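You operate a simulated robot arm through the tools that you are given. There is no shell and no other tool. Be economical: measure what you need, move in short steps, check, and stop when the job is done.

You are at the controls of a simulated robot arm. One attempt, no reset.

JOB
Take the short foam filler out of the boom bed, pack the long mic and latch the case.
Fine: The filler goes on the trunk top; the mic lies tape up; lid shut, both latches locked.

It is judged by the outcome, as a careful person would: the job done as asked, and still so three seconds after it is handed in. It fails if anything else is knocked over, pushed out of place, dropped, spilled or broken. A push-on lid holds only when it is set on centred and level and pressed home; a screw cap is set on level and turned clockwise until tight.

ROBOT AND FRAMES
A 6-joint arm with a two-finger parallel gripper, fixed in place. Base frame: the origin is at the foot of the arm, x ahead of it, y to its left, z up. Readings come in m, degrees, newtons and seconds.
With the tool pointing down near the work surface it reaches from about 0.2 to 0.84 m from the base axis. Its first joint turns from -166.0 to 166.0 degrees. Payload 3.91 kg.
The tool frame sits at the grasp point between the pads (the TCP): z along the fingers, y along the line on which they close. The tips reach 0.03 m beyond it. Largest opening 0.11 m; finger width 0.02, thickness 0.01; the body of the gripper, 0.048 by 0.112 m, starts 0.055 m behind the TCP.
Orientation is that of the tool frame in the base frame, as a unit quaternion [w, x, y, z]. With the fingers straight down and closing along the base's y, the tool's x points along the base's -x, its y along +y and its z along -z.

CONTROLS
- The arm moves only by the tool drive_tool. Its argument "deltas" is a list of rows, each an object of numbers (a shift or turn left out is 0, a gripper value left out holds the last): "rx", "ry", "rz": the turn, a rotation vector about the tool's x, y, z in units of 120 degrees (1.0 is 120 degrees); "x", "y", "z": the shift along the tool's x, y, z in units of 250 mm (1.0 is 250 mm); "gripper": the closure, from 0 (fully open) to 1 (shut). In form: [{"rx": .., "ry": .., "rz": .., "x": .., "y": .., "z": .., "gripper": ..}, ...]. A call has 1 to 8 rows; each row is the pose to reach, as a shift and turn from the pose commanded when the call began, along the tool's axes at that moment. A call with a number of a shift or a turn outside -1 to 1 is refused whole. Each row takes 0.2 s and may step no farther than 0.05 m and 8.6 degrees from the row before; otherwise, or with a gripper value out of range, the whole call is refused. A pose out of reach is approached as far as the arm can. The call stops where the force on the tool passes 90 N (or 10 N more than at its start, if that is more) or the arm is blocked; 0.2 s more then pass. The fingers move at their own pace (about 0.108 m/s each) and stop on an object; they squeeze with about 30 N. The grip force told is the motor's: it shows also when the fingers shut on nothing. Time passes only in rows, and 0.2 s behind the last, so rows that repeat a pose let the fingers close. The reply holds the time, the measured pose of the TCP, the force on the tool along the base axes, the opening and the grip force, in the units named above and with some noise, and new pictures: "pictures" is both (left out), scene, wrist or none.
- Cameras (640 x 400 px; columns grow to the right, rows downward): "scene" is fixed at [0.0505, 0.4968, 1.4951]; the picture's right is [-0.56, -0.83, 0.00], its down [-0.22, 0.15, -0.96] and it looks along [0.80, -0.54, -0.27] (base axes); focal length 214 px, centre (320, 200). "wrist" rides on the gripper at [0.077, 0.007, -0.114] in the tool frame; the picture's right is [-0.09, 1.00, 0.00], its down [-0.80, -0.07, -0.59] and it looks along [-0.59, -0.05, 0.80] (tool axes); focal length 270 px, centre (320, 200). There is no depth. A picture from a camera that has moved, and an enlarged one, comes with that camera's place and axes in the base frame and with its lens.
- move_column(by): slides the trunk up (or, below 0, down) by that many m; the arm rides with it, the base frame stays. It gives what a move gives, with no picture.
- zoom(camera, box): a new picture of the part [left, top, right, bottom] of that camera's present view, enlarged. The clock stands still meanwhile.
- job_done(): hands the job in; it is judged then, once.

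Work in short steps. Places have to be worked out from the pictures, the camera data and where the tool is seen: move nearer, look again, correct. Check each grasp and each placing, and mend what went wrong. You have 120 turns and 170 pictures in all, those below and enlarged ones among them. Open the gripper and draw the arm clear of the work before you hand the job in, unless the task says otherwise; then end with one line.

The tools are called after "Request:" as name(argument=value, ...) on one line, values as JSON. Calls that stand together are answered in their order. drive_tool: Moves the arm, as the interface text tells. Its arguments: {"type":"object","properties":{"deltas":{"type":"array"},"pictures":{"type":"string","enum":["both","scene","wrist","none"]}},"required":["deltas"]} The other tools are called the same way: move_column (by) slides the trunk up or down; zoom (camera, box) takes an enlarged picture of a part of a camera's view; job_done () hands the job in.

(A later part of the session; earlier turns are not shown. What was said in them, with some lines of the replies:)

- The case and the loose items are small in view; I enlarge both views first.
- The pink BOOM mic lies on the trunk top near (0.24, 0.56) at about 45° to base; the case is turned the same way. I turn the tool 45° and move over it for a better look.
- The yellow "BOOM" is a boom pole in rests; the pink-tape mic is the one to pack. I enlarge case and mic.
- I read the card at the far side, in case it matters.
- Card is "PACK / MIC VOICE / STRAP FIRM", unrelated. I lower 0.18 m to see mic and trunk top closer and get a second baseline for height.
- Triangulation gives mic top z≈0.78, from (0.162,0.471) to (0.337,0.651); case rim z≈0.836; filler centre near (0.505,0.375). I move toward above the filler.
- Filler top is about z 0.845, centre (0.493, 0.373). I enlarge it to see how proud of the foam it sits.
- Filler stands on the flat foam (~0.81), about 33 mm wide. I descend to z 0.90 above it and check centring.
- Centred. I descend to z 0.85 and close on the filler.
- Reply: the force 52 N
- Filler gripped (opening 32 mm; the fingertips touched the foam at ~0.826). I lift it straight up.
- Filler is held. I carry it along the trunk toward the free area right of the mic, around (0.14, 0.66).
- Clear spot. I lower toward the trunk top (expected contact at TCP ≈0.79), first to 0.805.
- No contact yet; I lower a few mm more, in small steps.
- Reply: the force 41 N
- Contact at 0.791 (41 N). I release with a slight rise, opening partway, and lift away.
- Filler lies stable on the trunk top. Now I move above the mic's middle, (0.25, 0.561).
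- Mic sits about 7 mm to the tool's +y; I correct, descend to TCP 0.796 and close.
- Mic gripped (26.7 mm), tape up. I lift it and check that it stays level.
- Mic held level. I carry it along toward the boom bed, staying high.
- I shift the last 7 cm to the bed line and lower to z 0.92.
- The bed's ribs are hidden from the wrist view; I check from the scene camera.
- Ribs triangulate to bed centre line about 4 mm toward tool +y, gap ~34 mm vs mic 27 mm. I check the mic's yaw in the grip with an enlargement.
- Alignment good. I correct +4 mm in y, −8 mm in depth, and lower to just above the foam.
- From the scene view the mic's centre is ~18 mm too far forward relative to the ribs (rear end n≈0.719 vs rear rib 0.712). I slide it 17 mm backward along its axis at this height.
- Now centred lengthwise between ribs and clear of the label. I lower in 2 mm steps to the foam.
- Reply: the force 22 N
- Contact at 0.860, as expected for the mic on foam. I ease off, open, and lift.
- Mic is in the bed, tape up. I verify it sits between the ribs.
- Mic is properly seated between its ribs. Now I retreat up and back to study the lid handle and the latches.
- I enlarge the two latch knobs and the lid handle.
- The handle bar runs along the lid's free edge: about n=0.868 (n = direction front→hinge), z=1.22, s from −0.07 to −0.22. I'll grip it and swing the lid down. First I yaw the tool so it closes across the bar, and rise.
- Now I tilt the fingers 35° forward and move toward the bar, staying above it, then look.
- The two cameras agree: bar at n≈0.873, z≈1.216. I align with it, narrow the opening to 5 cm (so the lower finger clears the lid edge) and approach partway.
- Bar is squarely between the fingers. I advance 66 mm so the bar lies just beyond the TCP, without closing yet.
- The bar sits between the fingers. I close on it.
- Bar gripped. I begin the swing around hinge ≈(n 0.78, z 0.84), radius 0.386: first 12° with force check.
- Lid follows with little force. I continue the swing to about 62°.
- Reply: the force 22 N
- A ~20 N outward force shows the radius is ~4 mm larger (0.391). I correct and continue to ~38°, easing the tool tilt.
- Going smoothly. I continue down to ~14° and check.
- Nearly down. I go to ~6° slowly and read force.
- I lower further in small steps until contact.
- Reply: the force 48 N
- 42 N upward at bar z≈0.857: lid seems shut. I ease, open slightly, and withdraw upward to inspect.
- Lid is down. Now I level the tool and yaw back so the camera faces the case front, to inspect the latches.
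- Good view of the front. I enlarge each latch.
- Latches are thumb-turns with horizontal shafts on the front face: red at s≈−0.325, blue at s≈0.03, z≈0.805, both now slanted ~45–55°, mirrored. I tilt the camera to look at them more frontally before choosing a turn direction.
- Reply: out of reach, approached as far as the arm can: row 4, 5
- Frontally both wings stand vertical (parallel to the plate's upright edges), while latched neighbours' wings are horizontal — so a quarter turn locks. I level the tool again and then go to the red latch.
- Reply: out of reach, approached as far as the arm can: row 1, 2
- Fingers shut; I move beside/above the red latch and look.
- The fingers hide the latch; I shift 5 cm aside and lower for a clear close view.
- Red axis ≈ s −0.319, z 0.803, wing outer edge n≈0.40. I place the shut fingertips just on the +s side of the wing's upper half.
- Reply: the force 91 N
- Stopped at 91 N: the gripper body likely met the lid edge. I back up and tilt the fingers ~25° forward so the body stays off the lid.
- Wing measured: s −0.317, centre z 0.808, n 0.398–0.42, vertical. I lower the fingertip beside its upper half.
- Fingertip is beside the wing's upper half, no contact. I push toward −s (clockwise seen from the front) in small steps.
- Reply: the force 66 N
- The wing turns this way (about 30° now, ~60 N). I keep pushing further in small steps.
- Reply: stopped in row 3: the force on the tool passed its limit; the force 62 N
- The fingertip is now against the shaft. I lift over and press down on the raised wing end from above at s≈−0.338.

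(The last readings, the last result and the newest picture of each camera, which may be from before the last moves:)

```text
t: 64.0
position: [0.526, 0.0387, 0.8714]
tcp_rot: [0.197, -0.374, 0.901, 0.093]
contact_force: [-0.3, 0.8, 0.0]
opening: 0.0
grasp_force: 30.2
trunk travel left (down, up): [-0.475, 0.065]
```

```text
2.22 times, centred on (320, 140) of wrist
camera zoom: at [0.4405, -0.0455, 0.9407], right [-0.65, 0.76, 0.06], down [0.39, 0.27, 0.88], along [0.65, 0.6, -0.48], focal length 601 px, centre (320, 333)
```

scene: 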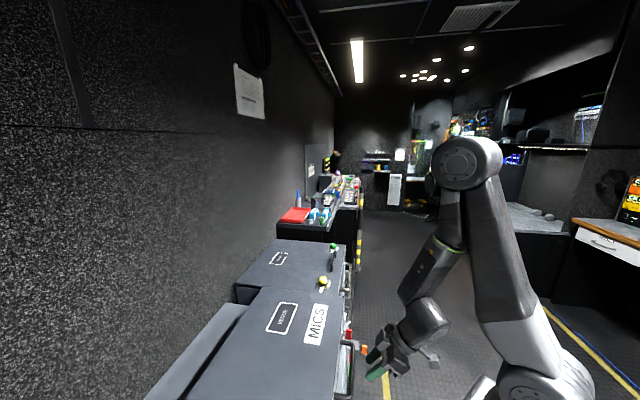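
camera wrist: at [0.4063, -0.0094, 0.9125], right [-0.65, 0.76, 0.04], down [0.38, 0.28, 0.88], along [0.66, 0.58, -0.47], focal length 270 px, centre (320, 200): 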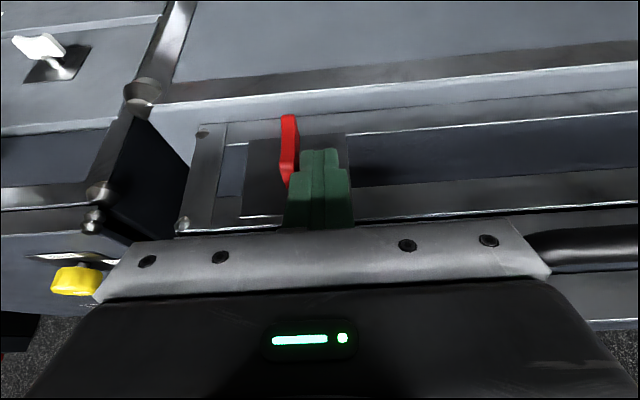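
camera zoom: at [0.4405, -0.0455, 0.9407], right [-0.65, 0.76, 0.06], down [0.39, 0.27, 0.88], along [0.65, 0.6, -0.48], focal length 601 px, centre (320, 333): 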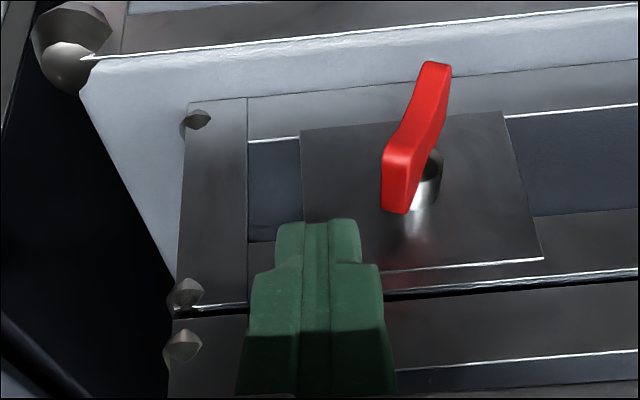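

Wing holds at ~35–40°. I shift 12 mm back over its raised end and press down in steps.

Request:
drive_tool(deltas=[{"y": 0.05}, {"y": 0.05, "x": 0.02, "z": 0.043}, {"y": 0.05, "x": 0.03, "z": 0.065}, {"y": 0.046, "x": 0.037, "z": 0.08}, {"y": 0.042, "x": 0.044, "z": 0.095}, {"y": 0.036, "x": 0.052, "z": 0.112}], pictures="none")

Request:
zoom(camera="wrist", box=[220, 50, 420, 230])

```text
t: 65.4
position: [0.5265, 0.0378, 0.8432]
tcp_rot: [0.204, -0.372, 0.901, 0.088]
contact_force: [34.7, -60.2, 37.8]
opening: 0.0
grasp_force: 29.0
trunk travel left (down, up): [-0.475, 0.065]
```

```text
2.22 times, centred on (320, 140) of wrist
camera zoom: at [0.4383, -0.0443, 0.9118], right [-0.65, 0.76, 0.04], down [0.38, 0.27, 0.88], along [0.66, 0.59, -0.47], focal length 601 px, centre (320, 333)
```

zoom: 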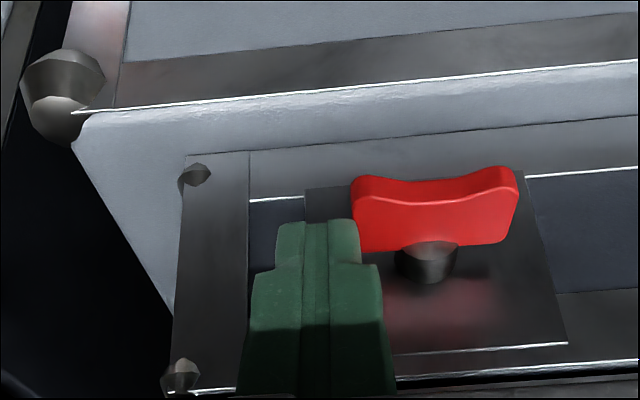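

The wing is now horizontal. I back the finger off and lift to see whether it stays.

Request:
drive_tool(deltas=[{"y": -0.05}, {"y": -0.05, "x": -0.03, "z": -0.06}, {"y": -0.05, "x": -0.07, "z": -0.15}, {"y": -0.05, "x": -0.07, "z": -0.15}], pictures="wrist")

Request:
zoom(camera="wrist", box=[220, 50, 420, 230])

```text
t: 66.4
position: [0.529, 0.0357, 0.8839]
tcp_rot: [0.196, -0.375, 0.901, 0.094]
contact_force: [-0.4, 0.2, -0.2]
opening: 0.0
grasp_force: 30.1
trunk travel left (down, up): [-0.475, 0.065]
camera wrist: at [0.4431, -0.0477, 0.9524], right [-0.65, 0.76, 0.06], down [0.4, 0.27, 0.88], along [0.65, 0.6, -0.48], focal length 270 px, centre (320, 200)
```

wrist: 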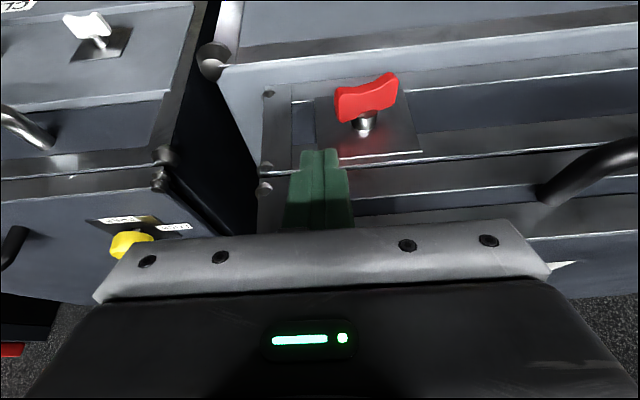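

```text
2.22 times, centred on (320, 140) of wrist
camera zoom: at [0.4431, -0.0477, 0.9524], right [-0.65, 0.76, 0.06], down [0.4, 0.27, 0.88], along [0.65, 0.6, -0.48], focal length 601 px, centre (320, 333)
```

zoom: 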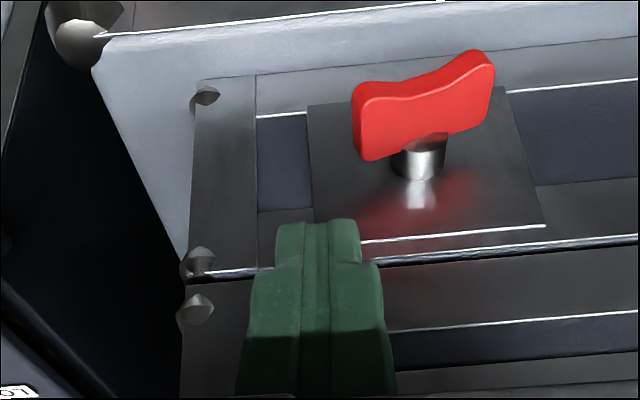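

It rests ~15° short of horizontal. I press again on its high end, finger centred nearer (s≈−0.329), further down.

Request:
drive_tool(deltas=[{"y": 0.077}, {"y": 0.077, "x": 0.03, "z": 0.065}, {"y": 0.077, "x": 0.055, "z": 0.118}, {"y": 0.077, "x": 0.065, "z": 0.141}, {"y": 0.077, "x": 0.071, "z": 0.153}, {"y": 0.077, "x": 0.077, "z": 0.165}, {"y": 0.077, "x": 0.082, "z": 0.177}], pictures="none")

Request:
zoom(camera="wrist", box=[220, 50, 420, 230])

```text
t: 67.9
position: [0.5153, 0.0471, 0.8477]
tcp_rot: [0.208, -0.375, 0.899, 0.09]
contact_force: [-15.6, -5.7, 53.9]
opening: 0.0
grasp_force: 30.1
trunk travel left (down, up): [-0.475, 0.065]
stopped in row 7: the force on the tool passed its limit (the readings are from after the stop); the commanded pose is now the measured one
```

```text
2.22 times, centred on (320, 140) of wrist
camera zoom: at [0.4292, -0.0349, 0.9143], right [-0.65, 0.76, 0.05], down [0.37, 0.27, 0.89], along [0.66, 0.6, -0.46], focal length 601 px, centre (320, 333)
```

zoom: 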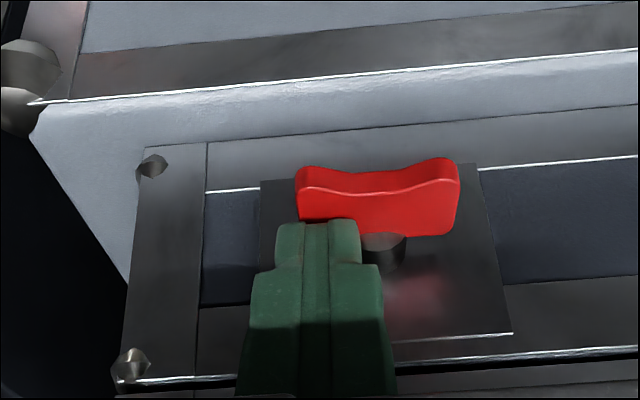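

Over 90 N with the wing horizontal: it's at its stop. I lift straight up and check.

Request:
drive_tool(deltas=[{"x": -0.03, "z": -0.06}, {"x": -0.07, "z": -0.15}, {"x": -0.11, "z": -0.24}, {"x": -0.11, "z": -0.24, "y": 0.1}, {"x": -0.11, "z": -0.24, "y": 0.2}, {"x": -0.11, "z": -0.24, "y": 0.3}, {"x": -0.11, "z": -0.24, "y": 0.3}], pictures="none")

Request:
zoom(camera="wrist", box=[120, 30, 320, 200])

```text
t: 69.5
position: [0.4638, 0.1001, 0.9072]
tcp_rot: [0.204, -0.375, 0.9, 0.09]
contact_force: [0.0, -0.1, 0.5]
opening: 0.0
grasp_force: 30.1
trunk travel left (down, up): [-0.475, 0.065]
```

```text
2.35 times, centred on (220, 115) of wrist
camera zoom: at [0.3773, 0.0179, 0.9761], right [-0.65, 0.76, 0.05], down [0.38, 0.27, 0.88], along [0.65, 0.6, -0.47], focal length 636 px, centre (555, 400)
```

zoom: 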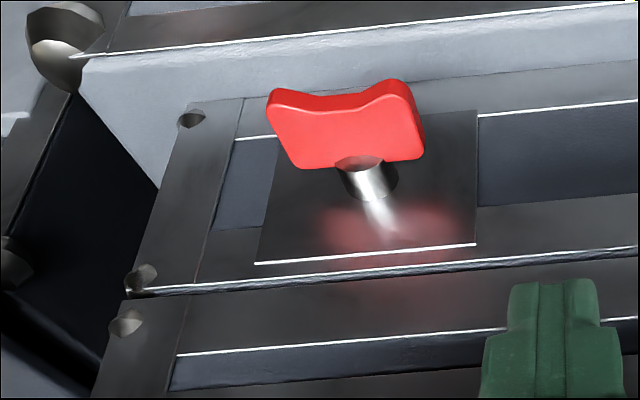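

Red latch stays horizontal. Now I raise a bit and go to the blue latch, passing above the handle.

Request:
drive_tool(deltas=[{"x": -0.06, "z": -0.12}, {"x": -0.08, "z": -0.18, "y": 0.15}, {"x": -0.08, "z": -0.18, "y": 0.31}, {"x": -0.08, "z": -0.18, "y": 0.47}, {"x": -0.08, "z": -0.18, "y": 0.63}, {"x": -0.08, "z": -0.18, "y": 0.79}, {"x": -0.04, "z": -0.1, "y": 0.92}, {"x": 0.0, "z": 0.0, "y": 0.92}], pictures="wrist")

Request:
zoom(camera="wrist", box=[300, 30, 500, 200])

```text
t: 71.3
position: [0.3398, 0.2217, 0.961]
tcp_rot: [0.203, -0.376, 0.9, 0.091]
contact_force: [-0.4, -0.1, 0.0]
opening: 0.0001
grasp_force: 29.6
out of reach, approached as far as the arm can: row 6, 7, 8
trunk travel left (down, up): [-0.475, 0.065]
camera wrist: at [0.2532, 0.1393, 1.0291], right [-0.65, 0.76, 0.05], down [0.38, 0.27, 0.88], along [0.65, 0.6, -0.47], focal length 270 px, centre (320, 200)
```

wrist: 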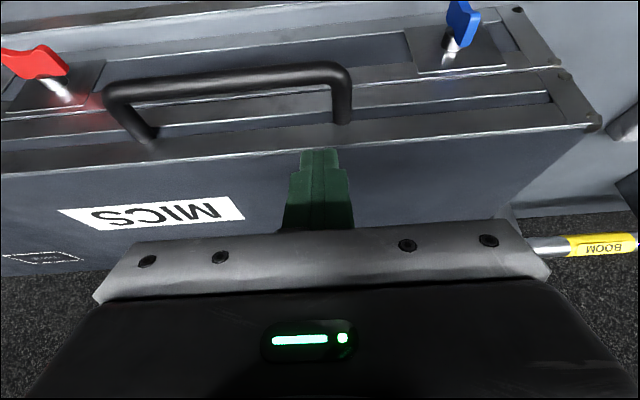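

```text
2.35 times, centred on (400, 115) of wrist
camera zoom: at [0.2532, 0.1393, 1.0291], right [-0.65, 0.76, 0.05], down [0.38, 0.27, 0.88], along [0.65, 0.6, -0.47], focal length 636 px, centre (132, 400)
```

zoom: 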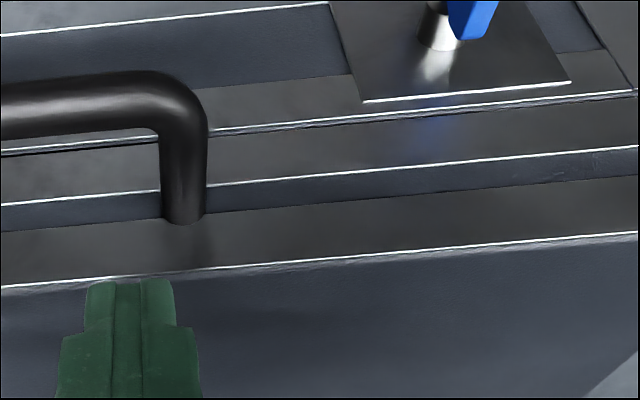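

With this tilt the blue latch is inside the arm's minimum reach (shoulder too near in height). I raise the tool and then lower the column so the arm has room.

Request:
drive_tool(deltas=[{"x": -0.07, "z": -0.15}, {"x": -0.14, "z": -0.3}, {"x": -0.21, "z": -0.45}, {"x": -0.28, "z": -0.6}, {"x": -0.35, "z": -0.75}, {"x": -0.42, "z": -0.9}, {"x": -0.42, "z": -0.9}], pictures="scene")

```text
t: 72.9
position: [0.3369, 0.22, 1.2076]
tcp_rot: [0.203, -0.375, 0.9, 0.091]
contact_force: [0.6, 0.3, 0.0]
opening: 0.0
grasp_force: 29.4
trunk travel left (down, up): [-0.475, 0.065]
```

scene: 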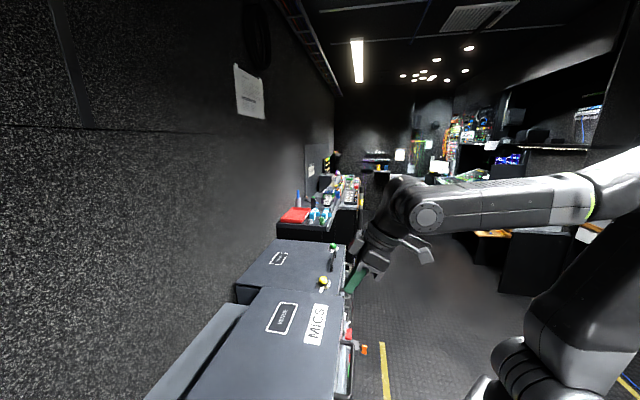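

Request:
move_column(by=-0.24)

```text
t: 75.4
position: [0.3377, 0.2201, 0.968]
tcp_rot: [0.204, -0.376, 0.899, 0.092]
contact_force: [0.5, -0.4, -1.0]
opening: 0.0
grasp_force: 30.0
trunk travel left (down, up): [-0.235, 0.305]
```

Column lowered; now I move along toward the blue latch and look.

Request:
drive_tool(deltas=[{"y": 0.15}, {"y": 0.29}, {"y": 0.29, "x": 0.05, "z": 0.1}, {"y": 0.29, "x": 0.08, "z": 0.18}, {"y": 0.29, "x": 0.08, "z": 0.18}], pictures="wrist")

Request:
zoom(camera="wrist", box=[300, 30, 500, 200])

```text
t: 76.6
position: [0.2894, 0.2717, 0.9166]
tcp_rot: [0.204, -0.376, 0.899, 0.091]
contact_force: [-0.4, 0.3, 0.9]
opening: 0.0001
grasp_force: 29.8
trunk travel left (down, up): [-0.235, 0.305]
camera wrist: at [0.2021, 0.1893, 0.9854], right [-0.65, 0.76, 0.05], down [0.38, 0.27, 0.88], along [0.65, 0.6, -0.47], focal length 270 px, centre (320, 200)
```

wrist: 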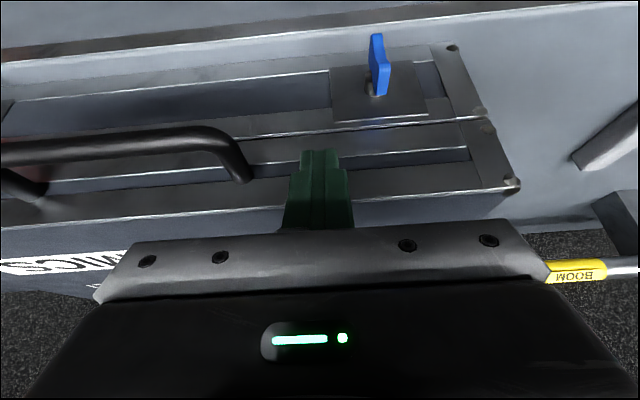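

```text
2.35 times, centred on (400, 115) of wrist
camera zoom: at [0.2021, 0.1893, 0.9854], right [-0.65, 0.76, 0.05], down [0.38, 0.27, 0.88], along [0.65, 0.6, -0.47], focal length 636 px, centre (132, 400)
```

zoom: 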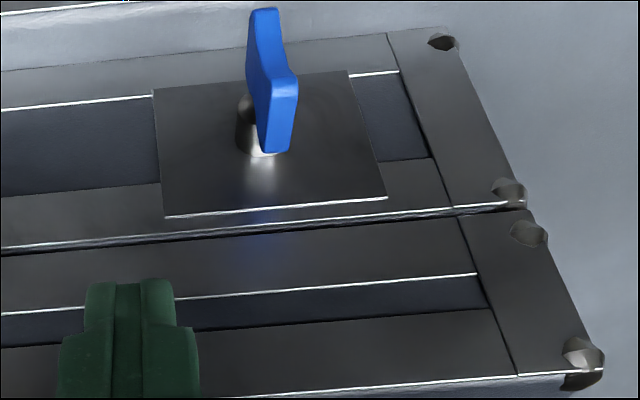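

Blue wing vertical at s≈0.035, z≈0.808. I place the fingertip on its +s side, upper half.

Request:
drive_tool(deltas=[{"y": 0.13}, {"y": 0.264}, {"y": 0.264, "x": 0.04, "z": 0.1}, {"y": 0.264, "x": 0.08, "z": 0.19}, {"y": 0.264, "x": 0.11, "z": 0.255}, {"y": 0.264, "x": 0.11, "z": 0.255}], pictures="none")

Request:
zoom(camera="wrist", box=[220, 50, 420, 230])

```text
t: 78.0
position: [0.2412, 0.3201, 0.8493]
tcp_rot: [0.203, -0.375, 0.9, 0.091]
contact_force: [0.2, -0.5, 0.3]
opening: 0.0001
grasp_force: 29.9
trunk travel left (down, up): [-0.235, 0.305]
```

```text
2.22 times, centred on (320, 140) of wrist
camera zoom: at [0.1554, 0.2385, 0.9177], right [-0.65, 0.76, 0.05], down [0.38, 0.27, 0.88], along [0.65, 0.6, -0.47], focal length 601 px, centre (320, 333)
```

zoom: 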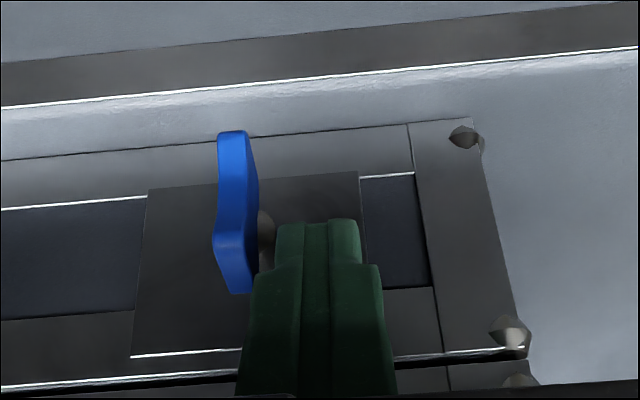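

In place with ~7 mm gap. I push toward −s.

Request:
drive_tool(deltas=[{"y": -0.02}, {"y": -0.036}, {"y": -0.05}, {"y": -0.064}], pictures="none")

Request:
zoom(camera="wrist", box=[220, 50, 420, 230])

```text
t: 79.0
position: [0.251, 0.3113, 0.8509]
tcp_rot: [0.203, -0.376, 0.9, 0.091]
contact_force: [-10.2, 3.7, 6.5]
opening: 0.0001
grasp_force: 29.8
trunk travel left (down, up): [-0.235, 0.305]
```

```text
2.22 times, centred on (320, 140) of wrist
camera zoom: at [0.1654, 0.2284, 0.9185], right [-0.65, 0.76, 0.05], down [0.38, 0.27, 0.88], along [0.65, 0.6, -0.47], focal length 601 px, centre (320, 333)
```

zoom: 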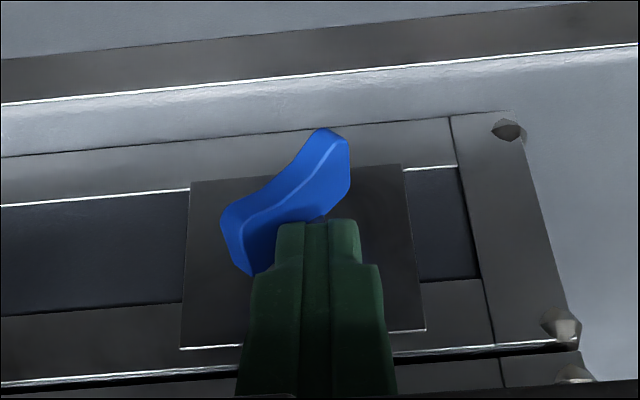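

It turns easily clockwise (~50° now). I lift over and press its raised end down, as with the red one.

Request:
drive_tool(deltas=[{"y": 0.02}, {"y": 0.02, "x": -0.037, "z": -0.08}, {"y": -0.081, "x": -0.037, "z": -0.08}, {"y": -0.081, "x": -0.02, "z": -0.044}, {"y": -0.081, "x": -0.01, "z": -0.023}, {"y": -0.081, "x": -0.002, "z": -0.005}, {"y": -0.081, "x": 0.006, "z": 0.012}, {"y": -0.081, "x": 0.014, "z": 0.03}], pictures="none")

Request:
zoom(camera="wrist", box=[220, 50, 420, 230])

```text
t: 80.8
position: [0.2656, 0.2979, 0.8472]
tcp_rot: [0.209, -0.374, 0.898, 0.095]
contact_force: [2.0, -15.1, 65.4]
opening: 0.0
grasp_force: 30.7
trunk travel left (down, up): [-0.235, 0.305]
```

```text
2.22 times, centred on (320, 140) of wrist
camera zoom: at [0.1796, 0.2127, 0.9137], right [-0.65, 0.75, 0.05], down [0.38, 0.26, 0.89], along [0.66, 0.6, -0.46], focal length 601 px, centre (320, 333)
```

zoom: 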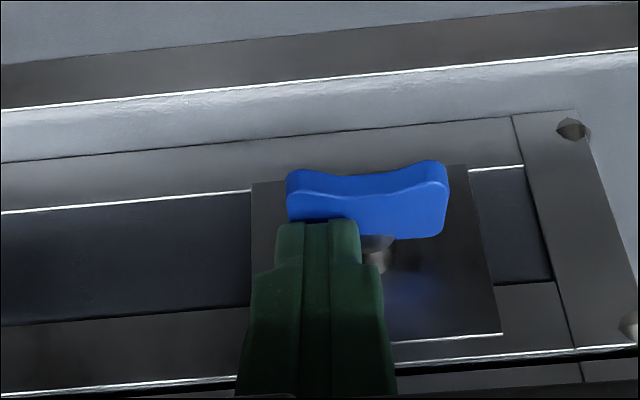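

Blue wing is horizontal, 65 N. I press a little more to be sure of the stop, then lift straight up.

Request:
drive_tool(deltas=[{"x": 0.006, "z": 0.013}, {"x": 0.012, "z": 0.026}], pictures="none")

Request:
drive_tool(deltas=[{"x": -0.04, "z": -0.08}, {"x": -0.08, "z": -0.17}, {"x": -0.12, "z": -0.26}, {"x": -0.12, "z": -0.26, "y": -0.1}, {"x": -0.12, "z": -0.26, "y": -0.2}, {"x": -0.12, "z": -0.26, "y": -0.2}], pictures="wrist")

Request:
zoom(camera="wrist", box=[300, 30, 500, 200])

```text
t: 81.2
position: [0.2668, 0.3003, 0.8463]
tcp_rot: [0.214, -0.375, 0.897, 0.1]
contact_force: [-7.9, -16.0, 43.9]
opening: 0.0
grasp_force: 30.0
trunk travel left (down, up): [-0.235, 0.305]
stopped in row 1: the force on the tool passed its limit (the readings are from after the stop); the commanded pose is now the measured one
```

```text
t: 82.6
position: [0.2997, 0.2594, 0.9128]
tcp_rot: [0.208, -0.374, 0.899, 0.095]
contact_force: [-0.4, -0.4, -0.6]
opening: 0.0
grasp_force: 30.6
trunk travel left (down, up): [-0.235, 0.305]
camera wrist: at [0.2147, 0.1769, 0.9797], right [-0.65, 0.75, 0.05], down [0.38, 0.26, 0.89], along [0.66, 0.6, -0.46], focal length 270 px, centre (320, 200)
```

wrist: 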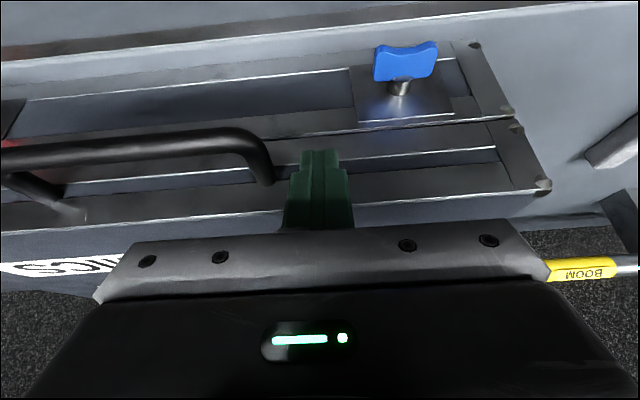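

```text
2.35 times, centred on (400, 115) of wrist
camera zoom: at [0.2147, 0.1769, 0.9797], right [-0.65, 0.75, 0.05], down [0.38, 0.26, 0.89], along [0.66, 0.6, -0.46], focal length 636 px, centre (132, 400)
```

zoom: 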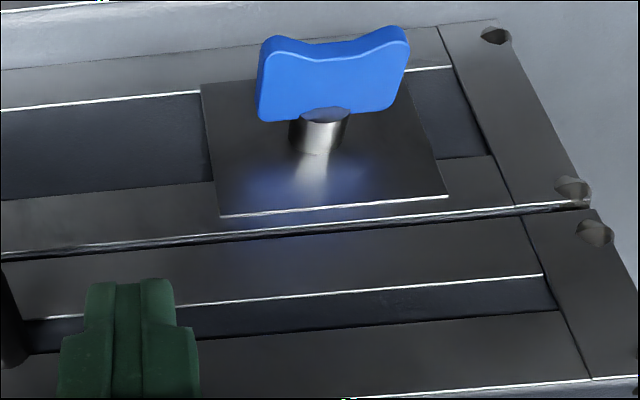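

Both wings horizontal at their stops; the lid seam is tight. I withdraw upward, open the gripper, and take a final overview.

Request:
drive_tool(deltas=[{"x": -0.07, "z": -0.15}, {"x": -0.14, "z": -0.3, "y": -0.1}, {"x": -0.2, "z": -0.45, "y": -0.2}, {"x": -0.26, "z": -0.6, "y": -0.3, "gripper": 0.3}, {"x": -0.32, "z": -0.74, "y": -0.35}, {"x": -0.37, "z": -0.86, "y": -0.35}, {"x": -0.37, "z": -0.86, "y": -0.35}])

Request:
zoom(camera="wrist", box=[100, 0, 540, 220])

Request:
zoom(camera="scene", box=[140, 230, 400, 400])

```text
t: 84.2
position: [0.3576, 0.1896, 1.1473]
tcp_rot: [0.209, -0.375, 0.898, 0.096]
contact_force: [0.7, 0.4, 0.4]
opening: 0.0769
grasp_force: 0.2
trunk travel left (down, up): [-0.235, 0.305]
camera wrist: at [0.2709, 0.1055, 1.2135], right [-0.65, 0.75, 0.05], down [0.38, 0.26, 0.89], along [0.66, 0.6, -0.46], focal length 270 px, centre (320, 200)
```

scene: 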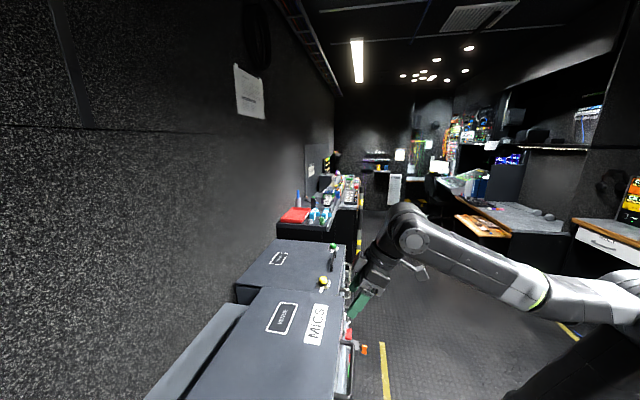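
wrist: 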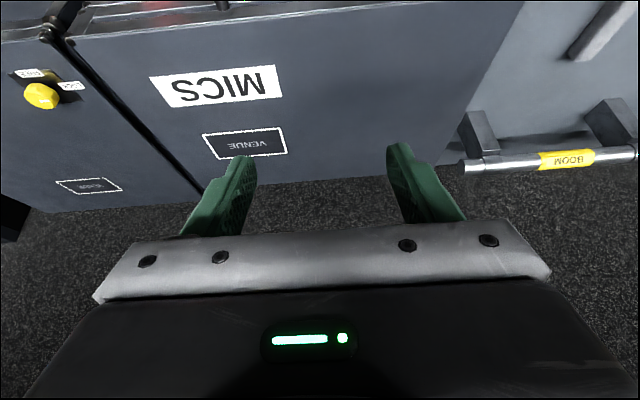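

```text
1.45 times, centred on (320, 110) of wrist
camera zoom: at [0.2709, 0.1055, 1.2135], right [-0.65, 0.75, 0.05], down [0.38, 0.26, 0.89], along [0.66, 0.6, -0.46], focal length 393 px, centre (320, 331)
```

zoom: 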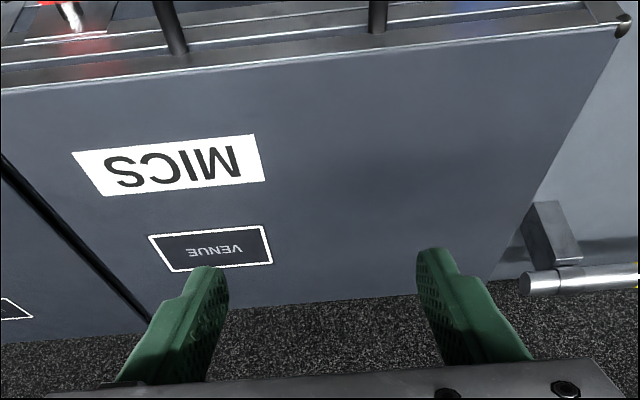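

```text
2.35 times, centred on (270, 315) of scene
camera zoom: at [0.0505, 0.4968, 1.4951], right [-0.56, -0.83, 0.0], down [-0.22, 0.15, -0.96], along [0.8, -0.54, -0.27], focal length 505 px, centre (438, -71)
```

zoom: 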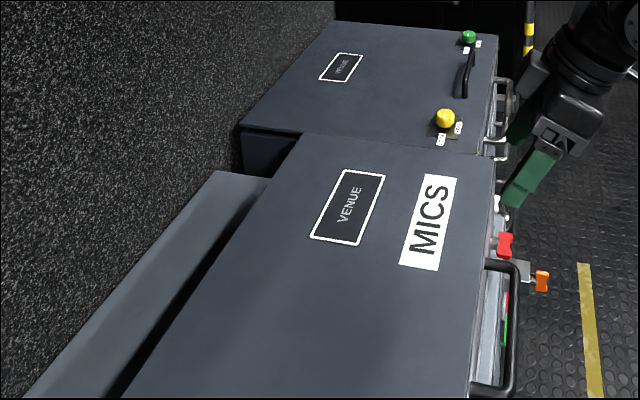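

Lid is flush. I level the tool for a last look at both latches and the filler on the trunk top.

Request:
drive_tool(deltas=[{"ry": 0.06, "x": 0.05}, {"ry": 0.12, "x": 0.1}, {"ry": 0.18, "x": 0.15, "y": 0.08}, {"ry": 0.225, "x": 0.2, "y": 0.16}, {"ry": 0.225, "x": 0.2, "y": 0.24}], pictures="wrist")

Request:
zoom(camera="wrist", box=[140, 20, 460, 220])

```text
t: 85.4
position: [0.2828, 0.1998, 1.1241]
tcp_rot: [-0.007, -0.387, 0.922, 0.005]
contact_force: [-0.8, -0.9, 0.2]
opening: 0.077
grasp_force: 0.0
trunk travel left (down, up): [-0.235, 0.305]
camera wrist: at [0.2274, 0.1472, 1.2385], right [-0.65, 0.76, 0.01], down [0.62, 0.52, 0.59], along [0.44, 0.39, -0.81], focal length 270 px, centre (320, 200)
```

wrist: 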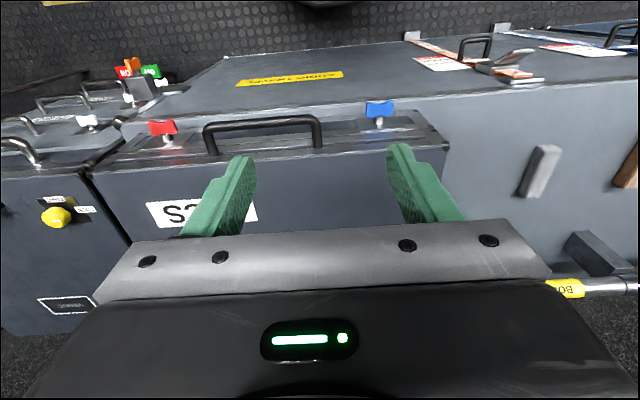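

```text
2.00 times, centred on (300, 120) of wrist
camera zoom: at [0.2274, 0.1472, 1.2385], right [-0.65, 0.76, 0.01], down [0.62, 0.52, 0.59], along [0.44, 0.39, -0.81], focal length 541 px, centre (360, 360)
```

zoom: 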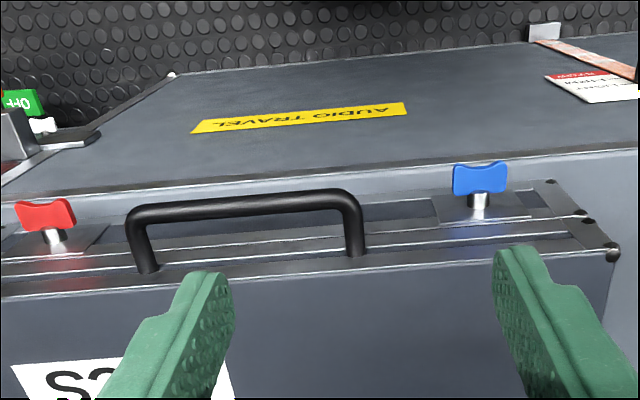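

Both latches read horizontal, the lid is shut, the filler rests on the trunk top, and the arm is clear with the gripper open. I hand in.

Request:
job_done()

```text
The job is handed in.
```

The foam filler is on the trunk top, the BOOM mic lies tape up in its bed, the lid is shut, and both latches are turned to their stops; I didn't pull on the lid afterwards to test that it holds.
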